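You operate a simulated robot arm through the tools that you are given. There is no shell and no other tool. Be economical: measure what you need, move in short steps, check, and stop when the job is done.

You run a simulated robot arm. Do the job below in one go: nothing can be reset, and whatever is moved stays where it is left.

TASK
Take the teal cap with the largest size on its label from the rub bench top and put it on the grey white-rimmed disc.

Only the result counts: the job must be done as asked and must still hold three seconds after the hand-in. Knocking over, shifting, dropping, spilling or breaking anything else fails it. A push-on lid holds only when it is set on centred and level and pressed home; a screw cap is set on level and turned clockwise until tight.

THE ROBOT
A 6-joint arm with a two-finger parallel gripper, fixed in place. Base frame: the origin is at the foot of the arm, x ahead of it, y to its left, z up; the work surface is at about z = 0. Units: mm, rad, N and s.
With the tool pointing down near the work surface it reaches from about 140 to 580 mm from the base axis. Its first joint turns from -1.152 to 1.152 rad. Payload 2.1 kg.
The tool frame sits at the grasp point between the pads (the TCP): z along the fingers, y along the line on which they close. The tips reach 30 mm beyond it. Largest opening 94 mm; finger width 28, thickness 10; the body of the gripper, 50 by 96 mm, starts 55 mm behind the TCP.
Orientation is that of the tool frame in the base frame, as a unit quaternion [x, y, z, w]. With the fingers straight down and closing along the base's y, the tool's x points along the base's -x, its y along +y and its z along -z.

THE INTERFACE
- The arm moves only by the tool step_arm. Its argument "moves" is a list of rows, each an object (a shift or turn left out is 0, a gripper value left out holds the last) with "xyz": the shift along the base's x, y, z in mm, a list of three; "rot": the turn, a rotation vector about the base's x, y, z in rad, a list of three; "jaw": the opening, from 0 (shut) to 1 (fully open). In form: [{"xyz": [dx, dy, dz], "rot": [ax, ay, az], "jaw": jaw}, ...]. A call has 1 to 12 rows; each row shifts and turns the commanded pose from where the row before left it. Each row takes 0.2 s and may step no farther than 50 mm and 0.15 rad from the row before; otherwise, or with a gripper value out of range, the whole call is refused. Where a pose cannot be reached the arm comes as near as it can. A force on the tool above 40 N (or 10 N above the force at the start of the call, whichever is more), or a blocked arm, ends the call early, and 0.2 s more pass. Each finger travels about 72 mm/s and halts on what it meets, pressing with about 35 N; the grip force reading is that of the motor and also rises with nothing between the fingers. The clock runs only during rows and for 0.2 s after the last one: add rows that do not move to give the fingers time. The reply holds the time, the measured pose of the TCP, the force on the tool along the base axes, the opening and the grip force, in the units named above and with some noise.
- Cameras (640 x 400 px; columns grow to the right, rows downward): "scene" is fixed at [42.3, -359.8, 489]; the picture's right is [0.85, -0.52, 0.00], its down [-0.34, -0.56, -0.75] and it looks along [0.39, 0.64, -0.66] (base axes); focal length 234 px, centre (320, 200). "wrist" rides on the gripper at [76, 14, -102] in the tool frame; the picture's right is [-0.18, 0.98, 0.00], its down [-0.75, -0.14, -0.64] and it looks along [-0.63, -0.12, 0.77] (tool axes); focal length 243 px, centre (320, 200). There is no depth. A picture from a camera that has moved, and an enlarged one, comes with that camera's place and axes in the base frame and with its lens. The place of the scene camera against the robot may be out by one fixed shift of up to 25 mm in any direction.
- snapshot(camera): a new picture of that camera. The clock stands still meanwhile.
- inspect(camera, box): a new picture of the part [left, top, right, bottom] of that camera's present view, enlarged. The clock stands still meanwhile.
- hand_in(): hands the job in; it is judged then, once.

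Go step by step. Nothing tells you positions but the pictures and the camera data: compare them with the known pose of the tool, close in by small moves and look again before you grip or let go. The budget is 90 turns and 36 pictures, counting those below and the enlarged ones. Unless the task says otherwise, let go and move clear before handing in, and close with one line.

The tools are called after "Call:" by a JSON object that holds its "api" and its "payload". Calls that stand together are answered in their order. step_arm: Moves the arm, as the interface text tells. Its arguments: {"type":"object","properties":{"moves":{"type":"array","items":{"type":"object","properties":{"xyz":{"type":"array","items":{"type":"number"}},"rot":{"type":"array","items":{"type":"number"}},"jaw":{"type":"number"}}}}},"required":["moves"]} The other tools are called the same way: snapshot (camera) takes a picture; inspect (camera, box) takes an enlarged picture of a part of a camera's view; hand_in () hands the job in.

At the start:

```text
t: 0.0
tcp_pos: [242.6, 100.2, 300.6]
orientation: [0.0, 1.0, 0.0, -0.001]
force: [0.4, -0.9, 0.3]
grip_width: 94.3
gripper_force: 0.0
```

scene: 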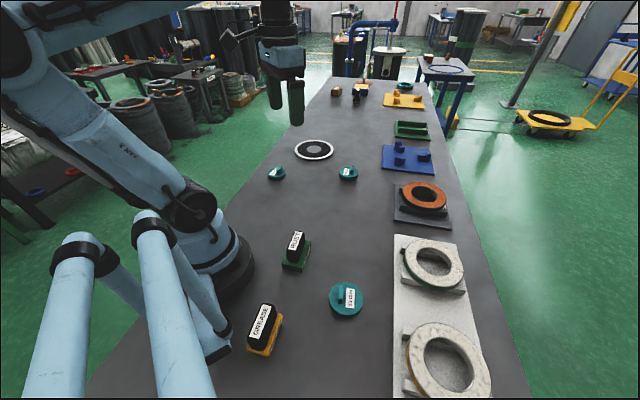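
wrist: 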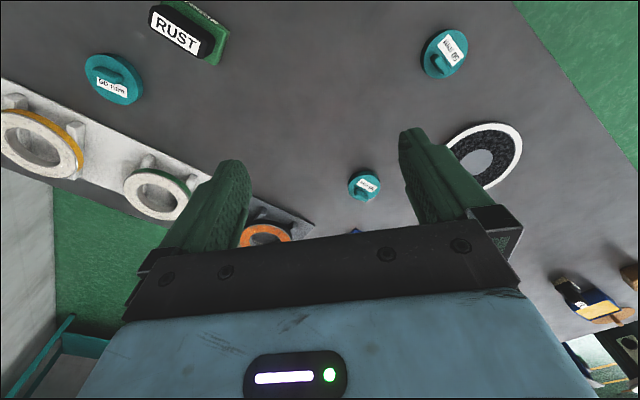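

I see three teal caps nearby, perhaps a fourth at the far end, and the white-rimmed disc. I'll read the labels first.

Call:
{"api": "inspect", "payload": {"camera": "wrist", "box": [60, 20, 220, 120]}}

Call:
{"api": "inspect", "payload": {"camera": "wrist", "box": [400, 10, 496, 70]}}

Call:
{"api": "inspect", "payload": {"camera": "wrist", "box": [324, 150, 404, 200]}}

Call:
{"api": "inspect", "payload": {"camera": "scene", "box": [320, 60, 448, 140]}}

Call:
{"api": "inspect", "payload": {"camera": "scene", "box": [240, 120, 400, 220]}}

```text
4.00 times, centred on (140, 70) of wrist
camera zoom: at [166.8, 114.4, 405.1], right [0.18, 0.98, 0.0], down [0.75, -0.14, 0.64], along [0.63, -0.12, -0.77], focal length 970 px, centre (1040, 720)
```

zoom: 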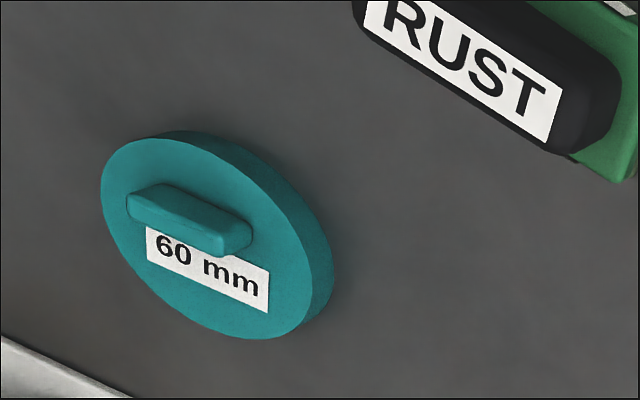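

```text
6.67 times, centred on (448, 40) of wrist
camera zoom: at [166.8, 114.4, 405.1], right [0.18, 0.98, 0.0], down [0.75, -0.14, 0.64], along [0.63, -0.12, -0.77], focal length 1618 px, centre (-533, 1267)
```

zoom: 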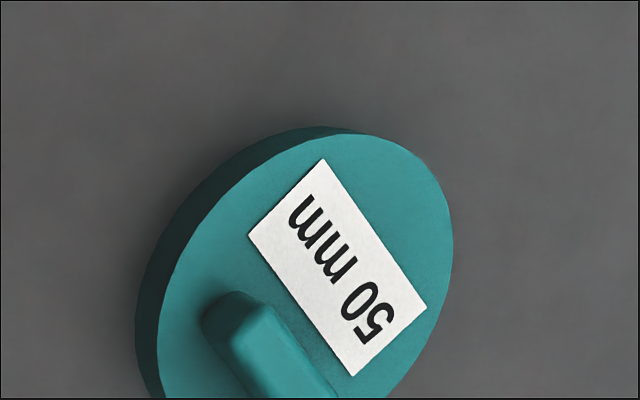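

```text
8.00 times, centred on (364, 175) of wrist
camera zoom: at [166.8, 114.4, 405.1], right [0.18, 0.98, 0.0], down [0.75, -0.14, 0.64], along [0.63, -0.12, -0.77], focal length 1941 px, centre (-32, 400)
```

zoom: 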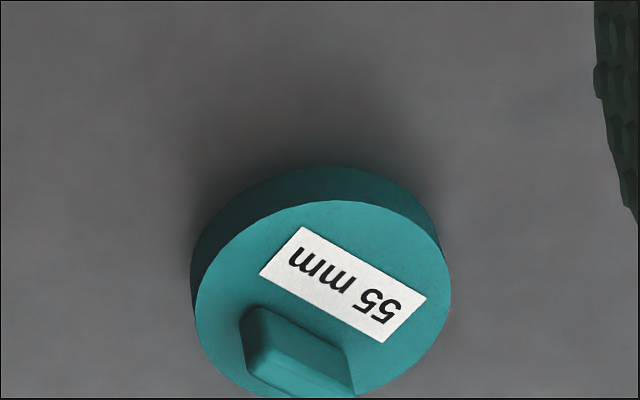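

```text
5.00 times, centred on (384, 100) of scene
camera zoom: at [42.3, -359.8, 489.0], right [0.85, -0.52, 0.0], down [-0.34, -0.56, -0.75], along [0.39, 0.64, -0.66], focal length 1170 px, centre (0, 700)
```

zoom: 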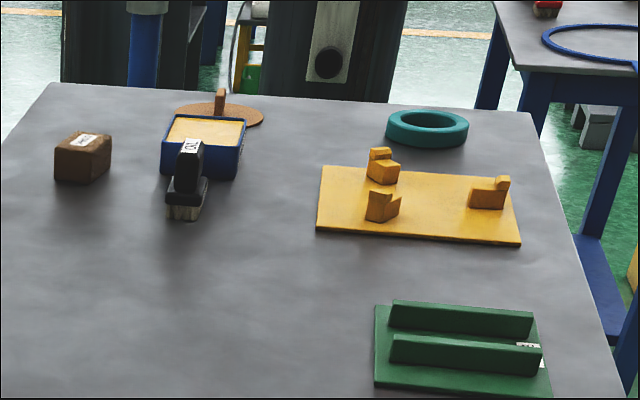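

```text
4.00 times, centred on (320, 170) of scene
camera zoom: at [42.3, -359.8, 489.0], right [0.85, -0.52, 0.0], down [-0.34, -0.56, -0.75], along [0.39, 0.64, -0.66], focal length 936 px, centre (320, 320)
```

zoom: 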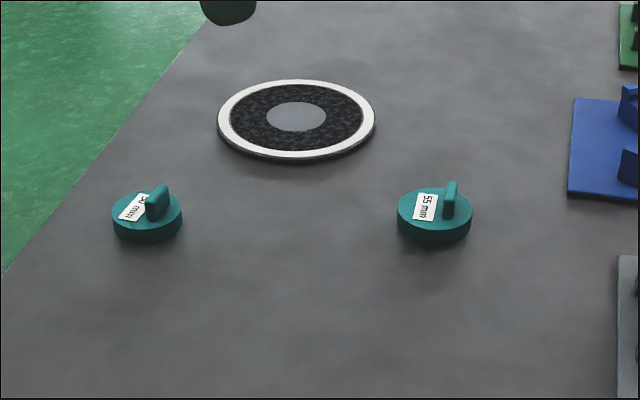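

The 60 mm cap is the largest, at roughly (204, -208). The disc is at roughly (445, 372). I'll move above the cap and look again.

Call:
{"api": "step_arm", "payload": {"moves": [{"xyz": [-5, -44, -10]}, {"xyz": [-5, -44, -10]}, {"xyz": [-5, -44, -10]}, {"xyz": [-5, -44, -10]}, {"xyz": [-6, -44, -10]}, {"xyz": [-6, -44, -20]}, {"xyz": [-6, -44, -30]}, {}]}}

Call:
{"api": "snapshot", "payload": {"camera": "wrist"}}

```text
refused: row 7 steps farther than a row can; nothing moved
```

```text
28 pictures are left
camera wrist: at [166.8, 114.4, 405.1], right [0.18, 0.98, 0.0], down [0.75, -0.14, 0.64], along [0.63, -0.12, -0.77], focal length 243 px, centre (320, 200)
```

wrist: 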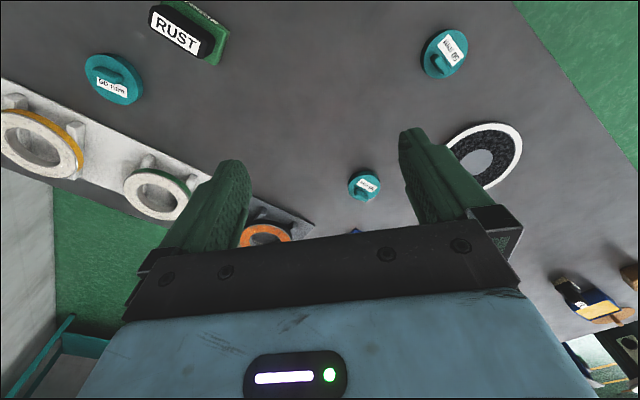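

That call was refused because row 7 stepped too far. I'll repeat it with shorter steps, towards (204, -208).

Call:
{"api": "step_arm", "payload": {"moves": [{"xyz": [-5, -44, -10]}, {"xyz": [-5, -44, -10]}, {"xyz": [-5, -44, -10]}, {"xyz": [-5, -44, -10]}, {"xyz": [-6, -44, -10]}, {"xyz": [-6, -44, -10]}, {"xyz": [-6, -44, -10]}, {"xyz": [0, 0, -40]}, {}]}}

```text
t: 2.0
tcp_pos: [205.0, -208.3, 195.6]
orientation: [0.0, 1.0, -0.001, 0.0]
force: [0.7, 0.1, -0.6]
grip_width: 93.9
gripper_force: 0.0
```

The arm is now above the cap, so I'll check with the wrist camera.

Call:
{"api": "snapshot", "payload": {"camera": "wrist"}}

```text
27 pictures are left
camera wrist: at [128.0, -195.9, 298.9], right [0.18, 0.98, 0.0], down [0.75, -0.14, 0.64], along [0.63, -0.12, -0.77], focal length 243 px, centre (320, 200)
```

wrist: 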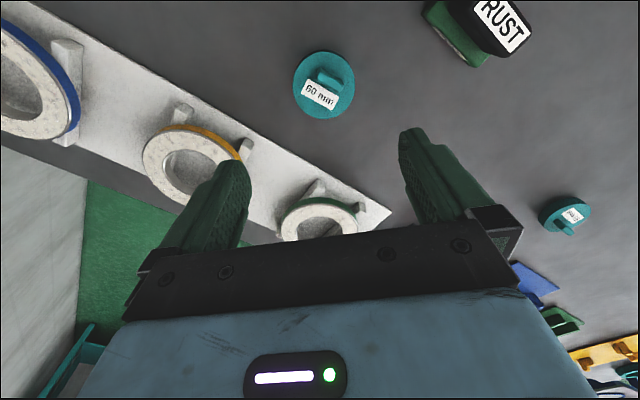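

Call:
{"api": "inspect", "payload": {"camera": "wrist", "box": [276, 40, 372, 130]}}

```text
4.44 times, centred on (324, 85) of wrist
camera zoom: at [128.0, -195.9, 298.9], right [0.18, 0.98, 0.0], down [0.75, -0.14, 0.64], along [0.63, -0.12, -0.77], focal length 1078 px, centre (302, 711)
```

zoom: 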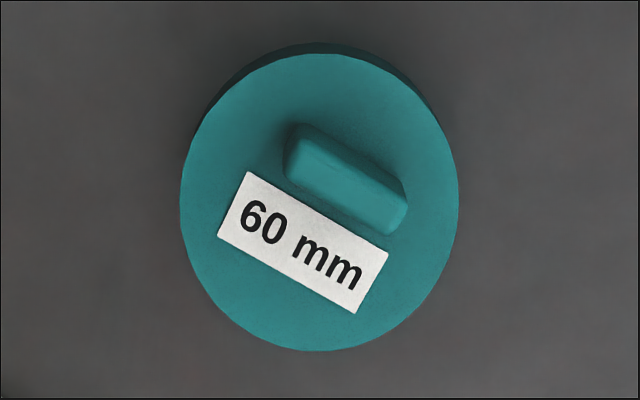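

The cap centre is at about (202, -206), with an off-centre handle bar at about (195, -198) running at roughly 50°. I'll inspect from the scene camera to judge the heights.

Call:
{"api": "inspect", "payload": {"camera": "scene", "box": [310, 270, 390, 330]}}

```text
6.67 times, centred on (350, 300) of scene
camera zoom: at [42.3, -359.9, 489.0], right [0.85, -0.52, 0.0], down [-0.34, -0.56, -0.75], along [0.39, 0.64, -0.66], focal length 1560 px, centre (120, -467)
```

zoom: 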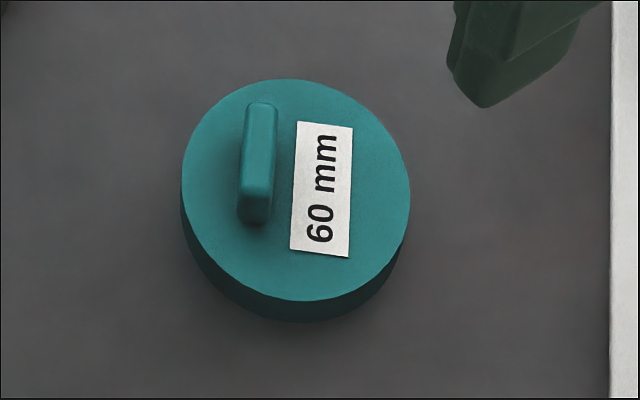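

The cap is about 15 mm thick and its handle about 10 mm wide and 14 mm tall. I'll grip the handle: yaw about 51°, centre over it, half close and go down to z≈90.

Call:
{"api": "step_arm", "payload": {"moves": [{"xyz": [-10.7, 10.2, 0], "rot": [0, 0, 0.148], "jaw": 0.5}, {"rot": [0, 0, 0.148]}, {"rot": [0, 0, 0.148]}, {"rot": [0, 0, 0.148]}, {"rot": [0, 0, 0.148]}, {"rot": [0, 0, 0.148]}, {"xyz": [0, 0, -45]}, {"xyz": [0, 0, -45]}, {"xyz": [0, 0, -20]}, {}]}}

Call:
{"api": "snapshot", "payload": {"camera": "wrist"}}

Call:
{"api": "inspect", "payload": {"camera": "scene", "box": [290, 240, 418, 320]}}

```text
t: 4.2
tcp_pos: [196.9, -196.6, 81.9]
orientation: [-0.43, 0.903, 0.0, 0.0]
force: [-0.5, 0.0, 0.0]
grip_width: 46.9
gripper_force: 0.1
```

```text
24 pictures are left
camera wrist: at [136.4, -248.3, 185.7], right [-0.65, 0.76, 0.0], down [0.58, 0.5, 0.64], along [0.49, 0.42, -0.77], focal length 243 px, centre (320, 200)
```

wrist: 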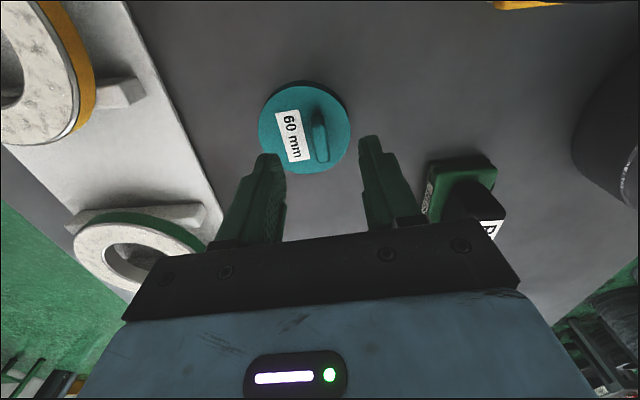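

```text
5.00 times, centred on (354, 280) of scene
camera zoom: at [42.3, -359.8, 489.0], right [0.85, -0.52, 0.0], down [-0.34, -0.56, -0.75], along [0.39, 0.64, -0.66], focal length 1170 px, centre (150, -200)
```

zoom: 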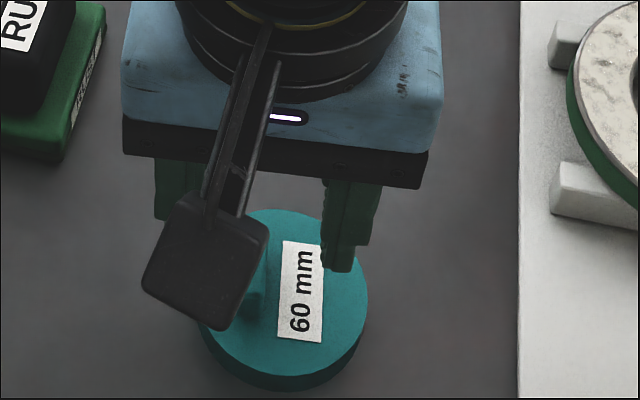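

Fingers straddle the handle; I'll zoom in for a precise measure.

Call:
{"api": "inspect", "payload": {"camera": "wrist", "box": [240, 75, 400, 175]}}

```text
4.00 times, centred on (320, 125) of wrist
camera zoom: at [136.4, -248.3, 185.7], right [-0.65, 0.76, 0.0], down [0.58, 0.5, 0.64], along [0.49, 0.42, -0.77], focal length 970 px, centre (320, 500)
```

zoom: 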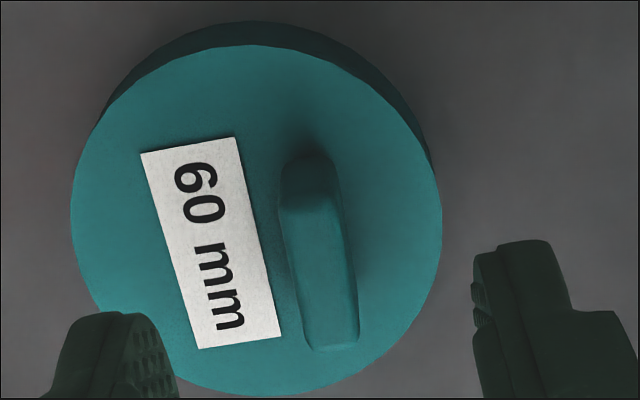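

The handle is centred under the TCP and nearly aligned. I'll trim the yaw, go down to TCP z≈49 and close.

Call:
{"api": "step_arm", "payload": {"moves": [{"rot": [0, 0, -0.03], "xyz": [-1, -0.5, -15]}, {"xyz": [0, 0, -12]}, {"xyz": [0, 0, -6]}, {}]}}

Call:
{"api": "inspect", "payload": {"camera": "wrist", "box": [240, 75, 400, 175]}}

```text
t: 5.2
tcp_pos: [194.8, -198.0, 50.1]
orientation: [-0.416, 0.91, 0.0, 0.001]
force: [0.3, -0.4, 0.5]
grip_width: 47.1
gripper_force: 0.1
```

```text
4.00 times, centred on (320, 125) of wrist
camera zoom: at [133.3, -247.3, 153.6], right [-0.62, 0.78, 0.0], down [0.6, 0.48, 0.64], along [0.5, 0.4, -0.77], focal length 970 px, centre (320, 500)
```

zoom: 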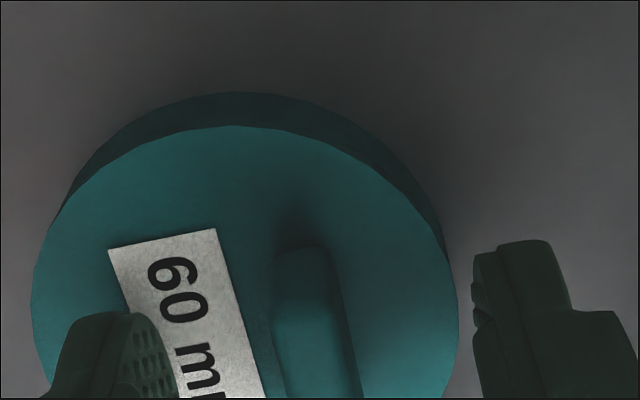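

The tips sit beside the handle, clear of the cap top. Closing now.

Call:
{"api": "step_arm", "payload": {"moves": [{"jaw": 0}, {}, {}, {}]}}

Call:
{"api": "snapshot", "payload": {"camera": "wrist"}}

```text
t: 6.2
tcp_pos: [194.1, -198.0, 50.2]
orientation: [-0.415, 0.91, 0.0, 0.0]
force: [-0.1, 0.0, -0.2]
grip_width: 8.2
gripper_force: 35.2
```

```text
20 pictures are left
camera wrist: at [133.4, -247.4, 153.7], right [-0.62, 0.78, 0.0], down [0.6, 0.48, 0.64], along [0.5, 0.4, -0.77], focal length 243 px, centre (320, 200)
```

wrist: 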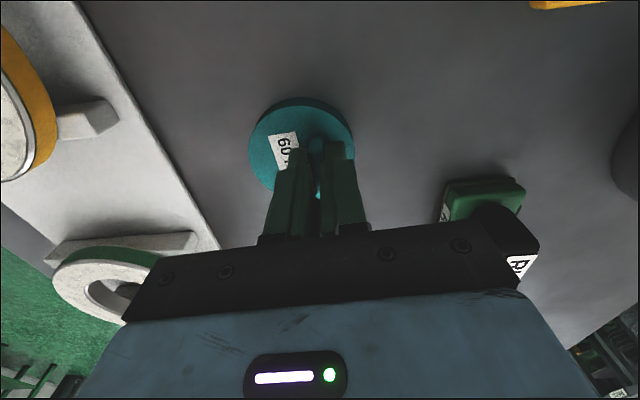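

The handle is held, about 8 mm wide. I'll lift and check for tilt or slip.

Call:
{"api": "step_arm", "payload": {"moves": [{"xyz": [0, 0, 10]}, {"xyz": [0, 0, 30]}, {"xyz": [0, 0, 40]}, {"xyz": [0, 0, 40]}, {}]}}

Call:
{"api": "snapshot", "payload": {"camera": "wrist"}}

Call:
{"api": "inspect", "payload": {"camera": "scene", "box": [280, 200, 440, 300]}}

```text
t: 7.4
tcp_pos: [193.6, -196.1, 172.5]
orientation: [-0.415, 0.91, 0.0, 0.0]
force: [-0.5, -0.2, 0.6]
grip_width: 0.0
gripper_force: 32.8
```

```text
19 pictures are left
camera wrist: at [132.1, -245.5, 276.1], right [-0.62, 0.78, 0.0], down [0.6, 0.48, 0.64], along [0.5, 0.4, -0.77], focal length 243 px, centre (320, 200)
```

wrist: 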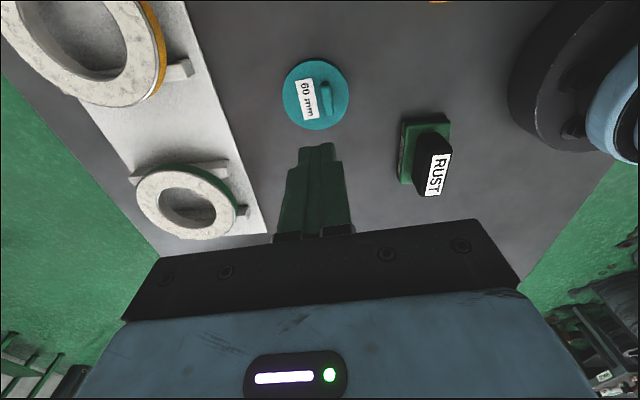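

```text
4.00 times, centred on (360, 250) of scene
camera zoom: at [42.3, -359.8, 489.0], right [0.85, -0.52, 0.0], down [-0.34, -0.56, -0.75], along [0.39, 0.64, -0.66], focal length 936 px, centre (160, 0)
```

zoom: 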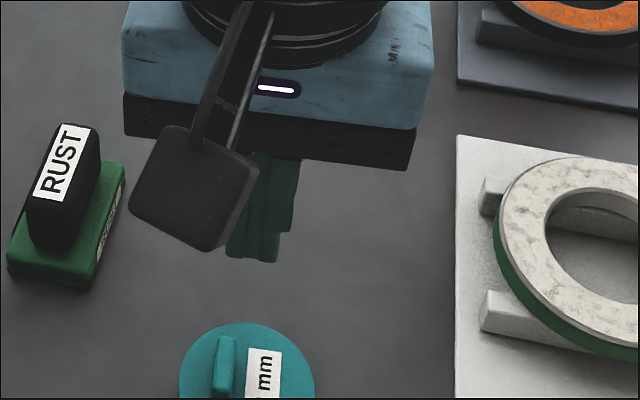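

It slipped off the handle, and the cap is still standing on the bench. I'll measure it again closely.

Call:
{"api": "inspect", "payload": {"camera": "wrist", "box": [268, 60, 364, 120]}}

Call:
{"api": "inspect", "payload": {"camera": "scene", "box": [310, 275, 390, 325]}}

```text
6.67 times, centred on (316, 90) of wrist
camera zoom: at [132.1, -245.5, 276.1], right [-0.62, 0.78, 0.0], down [0.6, 0.48, 0.64], along [0.5, 0.4, -0.77], focal length 1618 px, centre (347, 933)
```

zoom: 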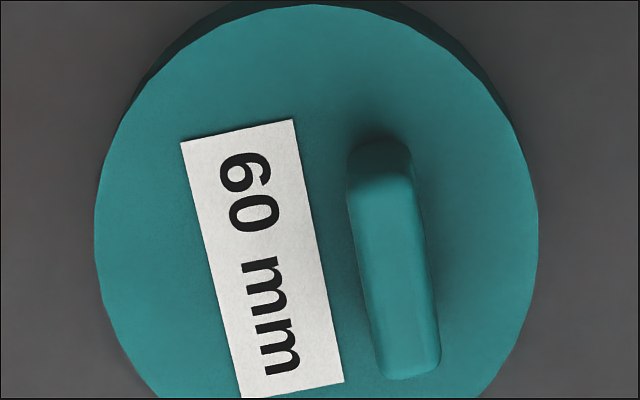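

```text
8.00 times, centred on (350, 300) of scene
camera zoom: at [42.3, -359.8, 489.0], right [0.85, -0.52, 0.0], down [-0.34, -0.56, -0.75], along [0.39, 0.64, -0.66], focal length 1872 px, centre (80, -600)
```

zoom: 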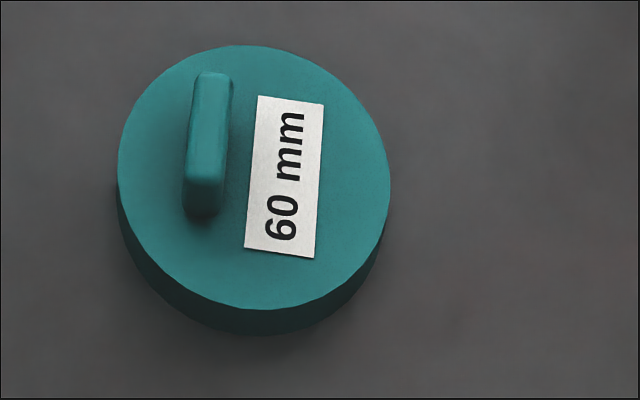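

The cap shifted about 9 mm when it slipped but is upright. I'll grip it by the rim (about 66 mm) instead: open wide, turn back to the original yaw and look from above.

Call:
{"api": "step_arm", "payload": {"moves": [{"rot": [0, 0, -0.143], "jaw": 1}, {"rot": [0, 0, -0.143]}, {"rot": [0, 0, -0.143]}, {"rot": [0, 0, -0.143]}, {"rot": [0, 0, -0.143]}, {"rot": [0, 0, -0.143]}, {"xyz": [0, -6, -30]}, {"xyz": [0, 0, -30]}, {}]}}

Call:
{"api": "inspect", "payload": {"camera": "wrist", "box": [200, 30, 424, 170]}}

```text
t: 9.4
tcp_pos: [193.9, -202.4, 108.1]
orientation: [0.0, 1.0, 0.001, 0.0]
force: [0.0, 0.1, -0.6]
grip_width: 93.8
gripper_force: 0.1
```

```text
2.86 times, centred on (312, 100) of wrist
camera zoom: at [117.3, -189.2, 212.1], right [0.18, 0.98, 0.0], down [0.75, -0.14, 0.64], along [0.63, -0.12, -0.77], focal length 693 px, centre (343, 486)
```

zoom: 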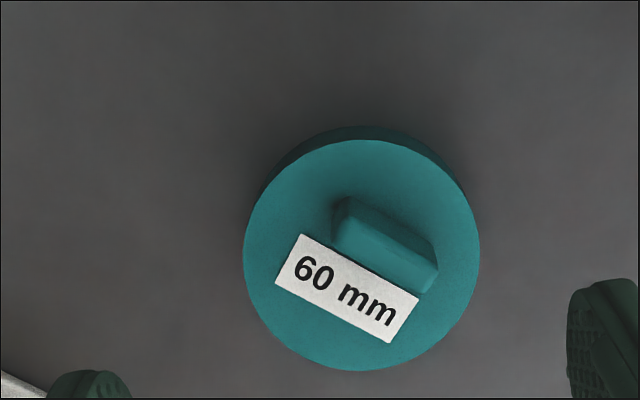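

Cap centre is at about (198, -198.5) and its diameter is about 67 mm. I'll shift 4 mm in x and y, then lower until the tips are around the rim.

Call:
{"api": "step_arm", "payload": {"moves": [{"xyz": [4, 4, 0]}, {"xyz": [0, 0, -30]}, {"xyz": [0, 0, -25]}, {"xyz": [0, 0, -10]}, {"xyz": [0, 0, -8]}, {}]}}

Call:
{"api": "snapshot", "payload": {"camera": "wrist"}}

```text
t: 10.8
tcp_pos: [199.0, -197.8, 36.8]
orientation: [0.0, 1.0, 0.001, -0.001]
force: [0.2, 0.6, 0.5]
grip_width: 94.0
gripper_force: 0.0
```

```text
14 pictures are left
camera wrist: at [121.4, -185.4, 139.7], right [0.18, 0.98, 0.0], down [0.75, -0.14, 0.64], along [0.63, -0.12, -0.77], focal length 243 px, centre (320, 200)
```

wrist: 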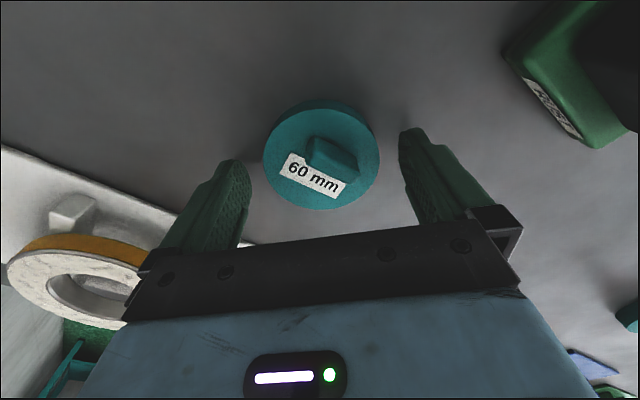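

The fingertips straddle the cap and are well centred. I'll lower 3 mm more and close.

Call:
{"api": "step_arm", "payload": {"moves": [{"xyz": [0, 0, -3]}, {"jaw": 0.8}, {"jaw": 0.6}, {"jaw": 0.6}, {"jaw": 0.5}, {"jaw": 0.5}]}}

```text
t: 12.2
tcp_pos: [196.5, -199.9, 33.4]
orientation: [0.001, 1.0, 0.0, 0.0]
force: [-0.6, 0.4, 0.1]
grip_width: 67.5
gripper_force: 34.9
```

Gripped at 67.5 mm with 35 N. I'll lift gently a little and check.

Call:
{"api": "step_arm", "payload": {"moves": [{"xyz": [0, 0, 2], "jaw": 0.4}, {"xyz": [0, 0, 4]}, {"xyz": [0, 0, 6]}, {"xyz": [0, 0, 10]}, {"xyz": [0, 0, 15]}, {"xyz": [0, 0, 15]}, {}]}}

Call:
{"api": "snapshot", "payload": {"camera": "wrist"}}

```text
t: 13.8
tcp_pos: [198.6, -198.5, 83.9]
orientation: [0.0, 1.0, -0.001, 0.0]
force: [1.1, 0.5, -1.3]
grip_width: 67.5
gripper_force: 35.7
```

```text
13 pictures are left
camera wrist: at [122.1, -186.0, 187.9], right [0.18, 0.98, 0.0], down [0.75, -0.14, 0.64], along [0.63, -0.12, -0.77], focal length 243 px, centre (320, 200)
```

wrist: 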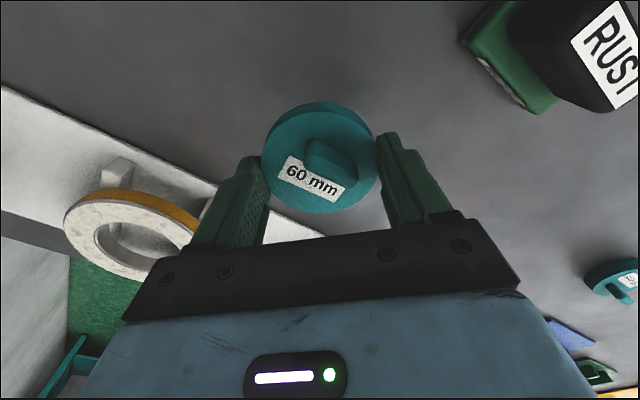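

The cap is held level. I'll raise it to z≈185 and carry it towards the disc, stopping short to look.

Call:
{"api": "step_arm", "payload": {"moves": [{"xyz": [0, 0, 20]}, {"xyz": [0, 0, 40]}, {"xyz": [0, 0, 40]}, {"xyz": [6, 15, 0]}, {"xyz": [15, 35, 0]}, {"xyz": [18, 42, 0]}, {"xyz": [18, 42, 0]}, {"xyz": [18, 42, 0]}, {"xyz": [18, 42, 0]}, {"xyz": [18, 42, 0]}, {"xyz": [12, 25, 0]}, {}]}}

```text
t: 16.4
tcp_pos: [318.8, 86.0, 185.6]
orientation: [0.0, 1.0, 0.0, -0.001]
force: [0.4, -0.8, 0.2]
grip_width: 67.4
gripper_force: 34.6
```

Call:
{"api": "step_arm", "payload": {"moves": [{"xyz": [10, 20, 0]}, {"xyz": [18, 40, 0]}, {"xyz": [18, 40, 0]}, {"xyz": [10, 25, 0]}, {"xyz": [4, 10, 0]}, {}]}}

Call:
{"api": "snapshot", "payload": {"camera": "wrist"}}

Call:
{"api": "snapshot", "payload": {"camera": "scene"}}

```text
t: 17.8
tcp_pos: [378.5, 223.3, 186.2]
orientation: [-0.001, 1.0, 0.0, 0.0]
force: [0.6, 0.3, 0.1]
grip_width: 67.3
gripper_force: 35.0
```

```text
12 pictures are left
camera wrist: at [302.4, 235.5, 289.5], right [0.18, 0.98, 0.0], down [0.75, -0.14, 0.64], along [0.63, -0.12, -0.77], focal length 243 px, centre (320, 200)
```

wrist: 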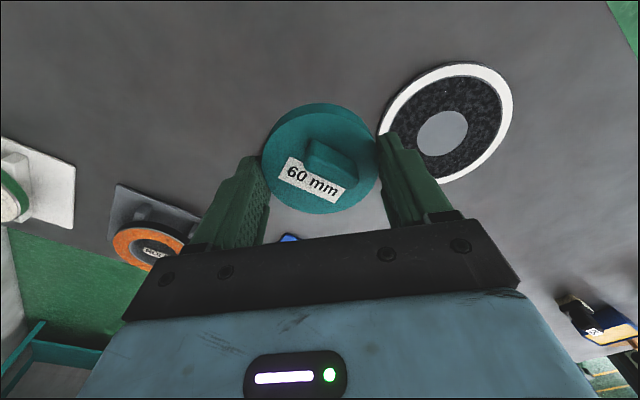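

```text
11 pictures are left
```

scene: 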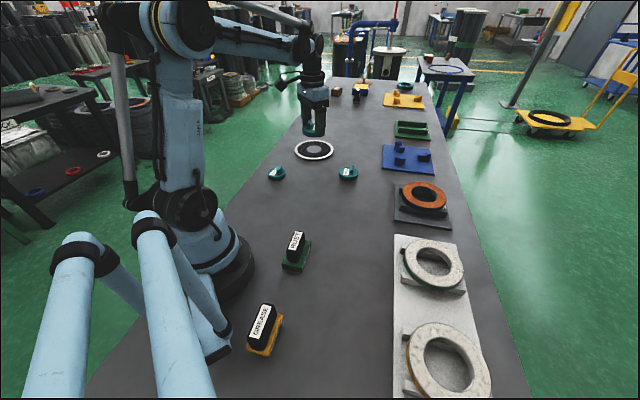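

The disc centre is at about (457, 360), roughly 75 mm in radius and right at the edge of reach. I'll move over (454, 357) and start down, checking the pose.

Call:
{"api": "step_arm", "payload": {"moves": [{"xyz": [10, 18, 0]}, {"xyz": [20, 35, -10]}, {"xyz": [20, 35, -10]}, {"xyz": [15, 28, -10]}, {"xyz": [10.5, 17.7, -10]}, {"xyz": [0, 0, -30]}, {"xyz": [0, 0, -25]}, {}]}}

Call:
{"api": "snapshot", "payload": {"camera": "wrist"}}

```text
t: 19.6
tcp_pos: [458.6, 354.1, 88.1]
orientation: [-0.001, 1.0, -0.001, 0.0]
force: [0.6, -0.7, -0.1]
grip_width: 67.3
gripper_force: 34.8
```

```text
10 pictures are left
camera wrist: at [381.3, 368.5, 192.1], right [0.18, 0.98, 0.0], down [0.75, -0.14, 0.64], along [0.63, -0.12, -0.77], focal length 243 px, centre (320, 200)
```

wrist: 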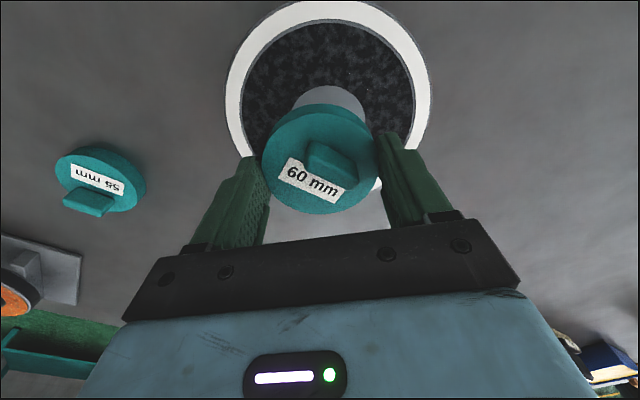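

The disc lies below the cap, centred at about (459, 362), within 5 mm. Lowering to just above it.

Call:
{"api": "step_arm", "payload": {"moves": [{"xyz": [0, 1, -20]}, {"xyz": [0, 1, -15]}, {"xyz": [0, 0, -6]}, {}]}}

Call:
{"api": "inspect", "payload": {"camera": "scene", "box": [266, 110, 362, 170]}}

```text
t: 20.6
tcp_pos: [456.2, 355.7, 50.0]
orientation: [0.0, 1.0, 0.0, 0.0]
force: [-0.7, 0.7, 0.2]
grip_width: 67.5
gripper_force: 34.2
```

```text
6.67 times, centred on (314, 140) of scene
camera zoom: at [42.3, -359.8, 489.0], right [0.85, -0.52, 0.0], down [-0.34, -0.56, -0.75], along [0.39, 0.64, -0.66], focal length 1560 px, centre (360, 600)
```

zoom: 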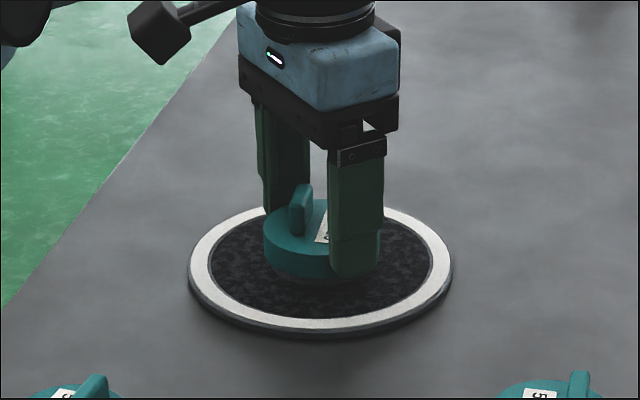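

It looks well centred and level, so I'll creep down and watch the force.

Call:
{"api": "step_arm", "payload": {"moves": [{"xyz": [0, 0, -3]}, {"xyz": [0, 0, -3]}, {"xyz": [0, 0, -1.5]}, {}]}}

```text
t: 21.6
tcp_pos: [457.7, 357.3, 40.8]
orientation: [0.0, 1.0, 0.0, 0.0]
force: [-0.3, 0.6, -0.6]
grip_width: 67.3
gripper_force: 34.8
```

Call:
{"api": "step_arm", "payload": {"moves": [{"xyz": [0, 0, -1]}, {"xyz": [0, 0, -1]}, {}]}}

```text
t: 22.4
tcp_pos: [456.8, 355.3, 38.0]
orientation: [0.0, 1.0, -0.001, 0.0]
force: [1.1, 0.2, 3.6]
grip_width: 67.4
gripper_force: 34.6
```

Contact may be starting, since z force is up to 3.6 N. I'll make one more small step to confirm.

Call:
{"api": "step_arm", "payload": {"moves": [{"xyz": [0, 0, -0.7]}, {}]}}

```text
t: 23.0
tcp_pos: [457.0, 356.0, 38.8]
orientation: [0.0, 1.0, 0.0, 0.0]
force: [-0.8, -5.2, 15.5]
grip_width: 67.5
gripper_force: 34.3
```

The cap is firmly on the disc. I'll ease off the pressure slightly, open the jaws and look.

Call:
{"api": "step_arm", "payload": {"moves": [{"xyz": [0, 0, 0.5]}, {"jaw": 0.78}, {"jaw": 0.85}, {"jaw": 0.95}, {}, {}]}}

Call:
{"api": "inspect", "payload": {"camera": "scene", "box": [266, 110, 362, 170]}}

```text
t: 24.4
tcp_pos: [456.7, 355.7, 37.6]
orientation: [-0.001, 1.0, 0.0, 0.001]
force: [0.8, -0.2, 0.6]
grip_width: 89.4
gripper_force: 0.0
```

```text
6.67 times, centred on (314, 140) of scene
camera zoom: at [42.3, -359.8, 489.0], right [0.85, -0.52, 0.0], down [-0.34, -0.56, -0.75], along [0.39, 0.64, -0.66], focal length 1560 px, centre (360, 600)
```

zoom: 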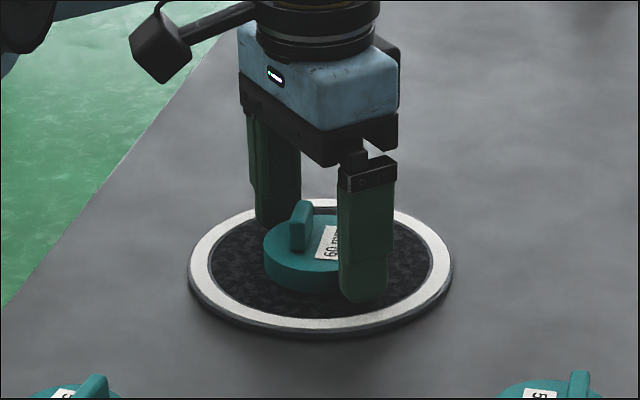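

The cap is released and sits flat on the disc. I'll raise the arm straight up and check.

Call:
{"api": "step_arm", "payload": {"moves": [{"xyz": [0, 0, 10]}, {"xyz": [0, 0, 30]}, {"xyz": [0, 0, 40]}, {"xyz": [0, 0, 40]}, {"xyz": [-20, -20, 20]}, {}, {}]}}

Call:
{"api": "inspect", "payload": {"camera": "scene", "box": [240, 100, 400, 200]}}

```text
t: 26.0
tcp_pos: [435.7, 337.9, 170.4]
orientation: [0.0, 1.0, 0.0, 0.0]
force: [0.0, 0.1, -0.5]
grip_width: 89.4
gripper_force: 0.1
out of reach, approached as far as the arm can: row 4
```

```text
4.00 times, centred on (320, 150) of scene
camera zoom: at [42.3, -359.9, 489.0], right [0.85, -0.52, 0.0], down [-0.34, -0.56, -0.75], along [0.39, 0.64, -0.66], focal length 936 px, centre (320, 400)
```

zoom: 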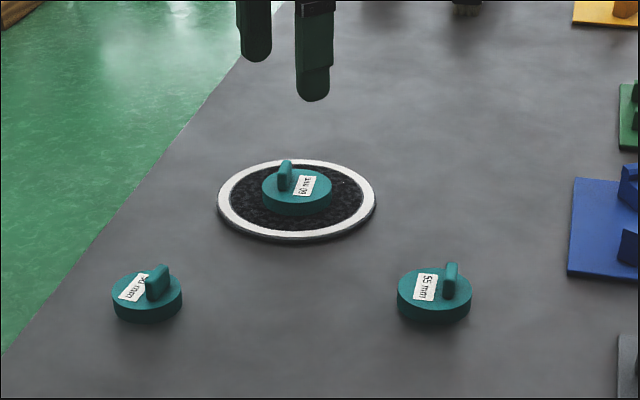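

The 60 mm cap rests level and centred on the disc. The other caps are where they were and the arm is clear, so I'm handing in.

Call:
{"api": "hand_in", "payload": {}}

```text
The job is handed in.
```

The 60 mm teal cap, the largest of the three, is on the grey white-rimmed disc. It sits flat and about centred, and I've handed the job in. My first grip on its handle slipped and moved this cap about 9 mm on the bench, so I lifted it by the rim instead.
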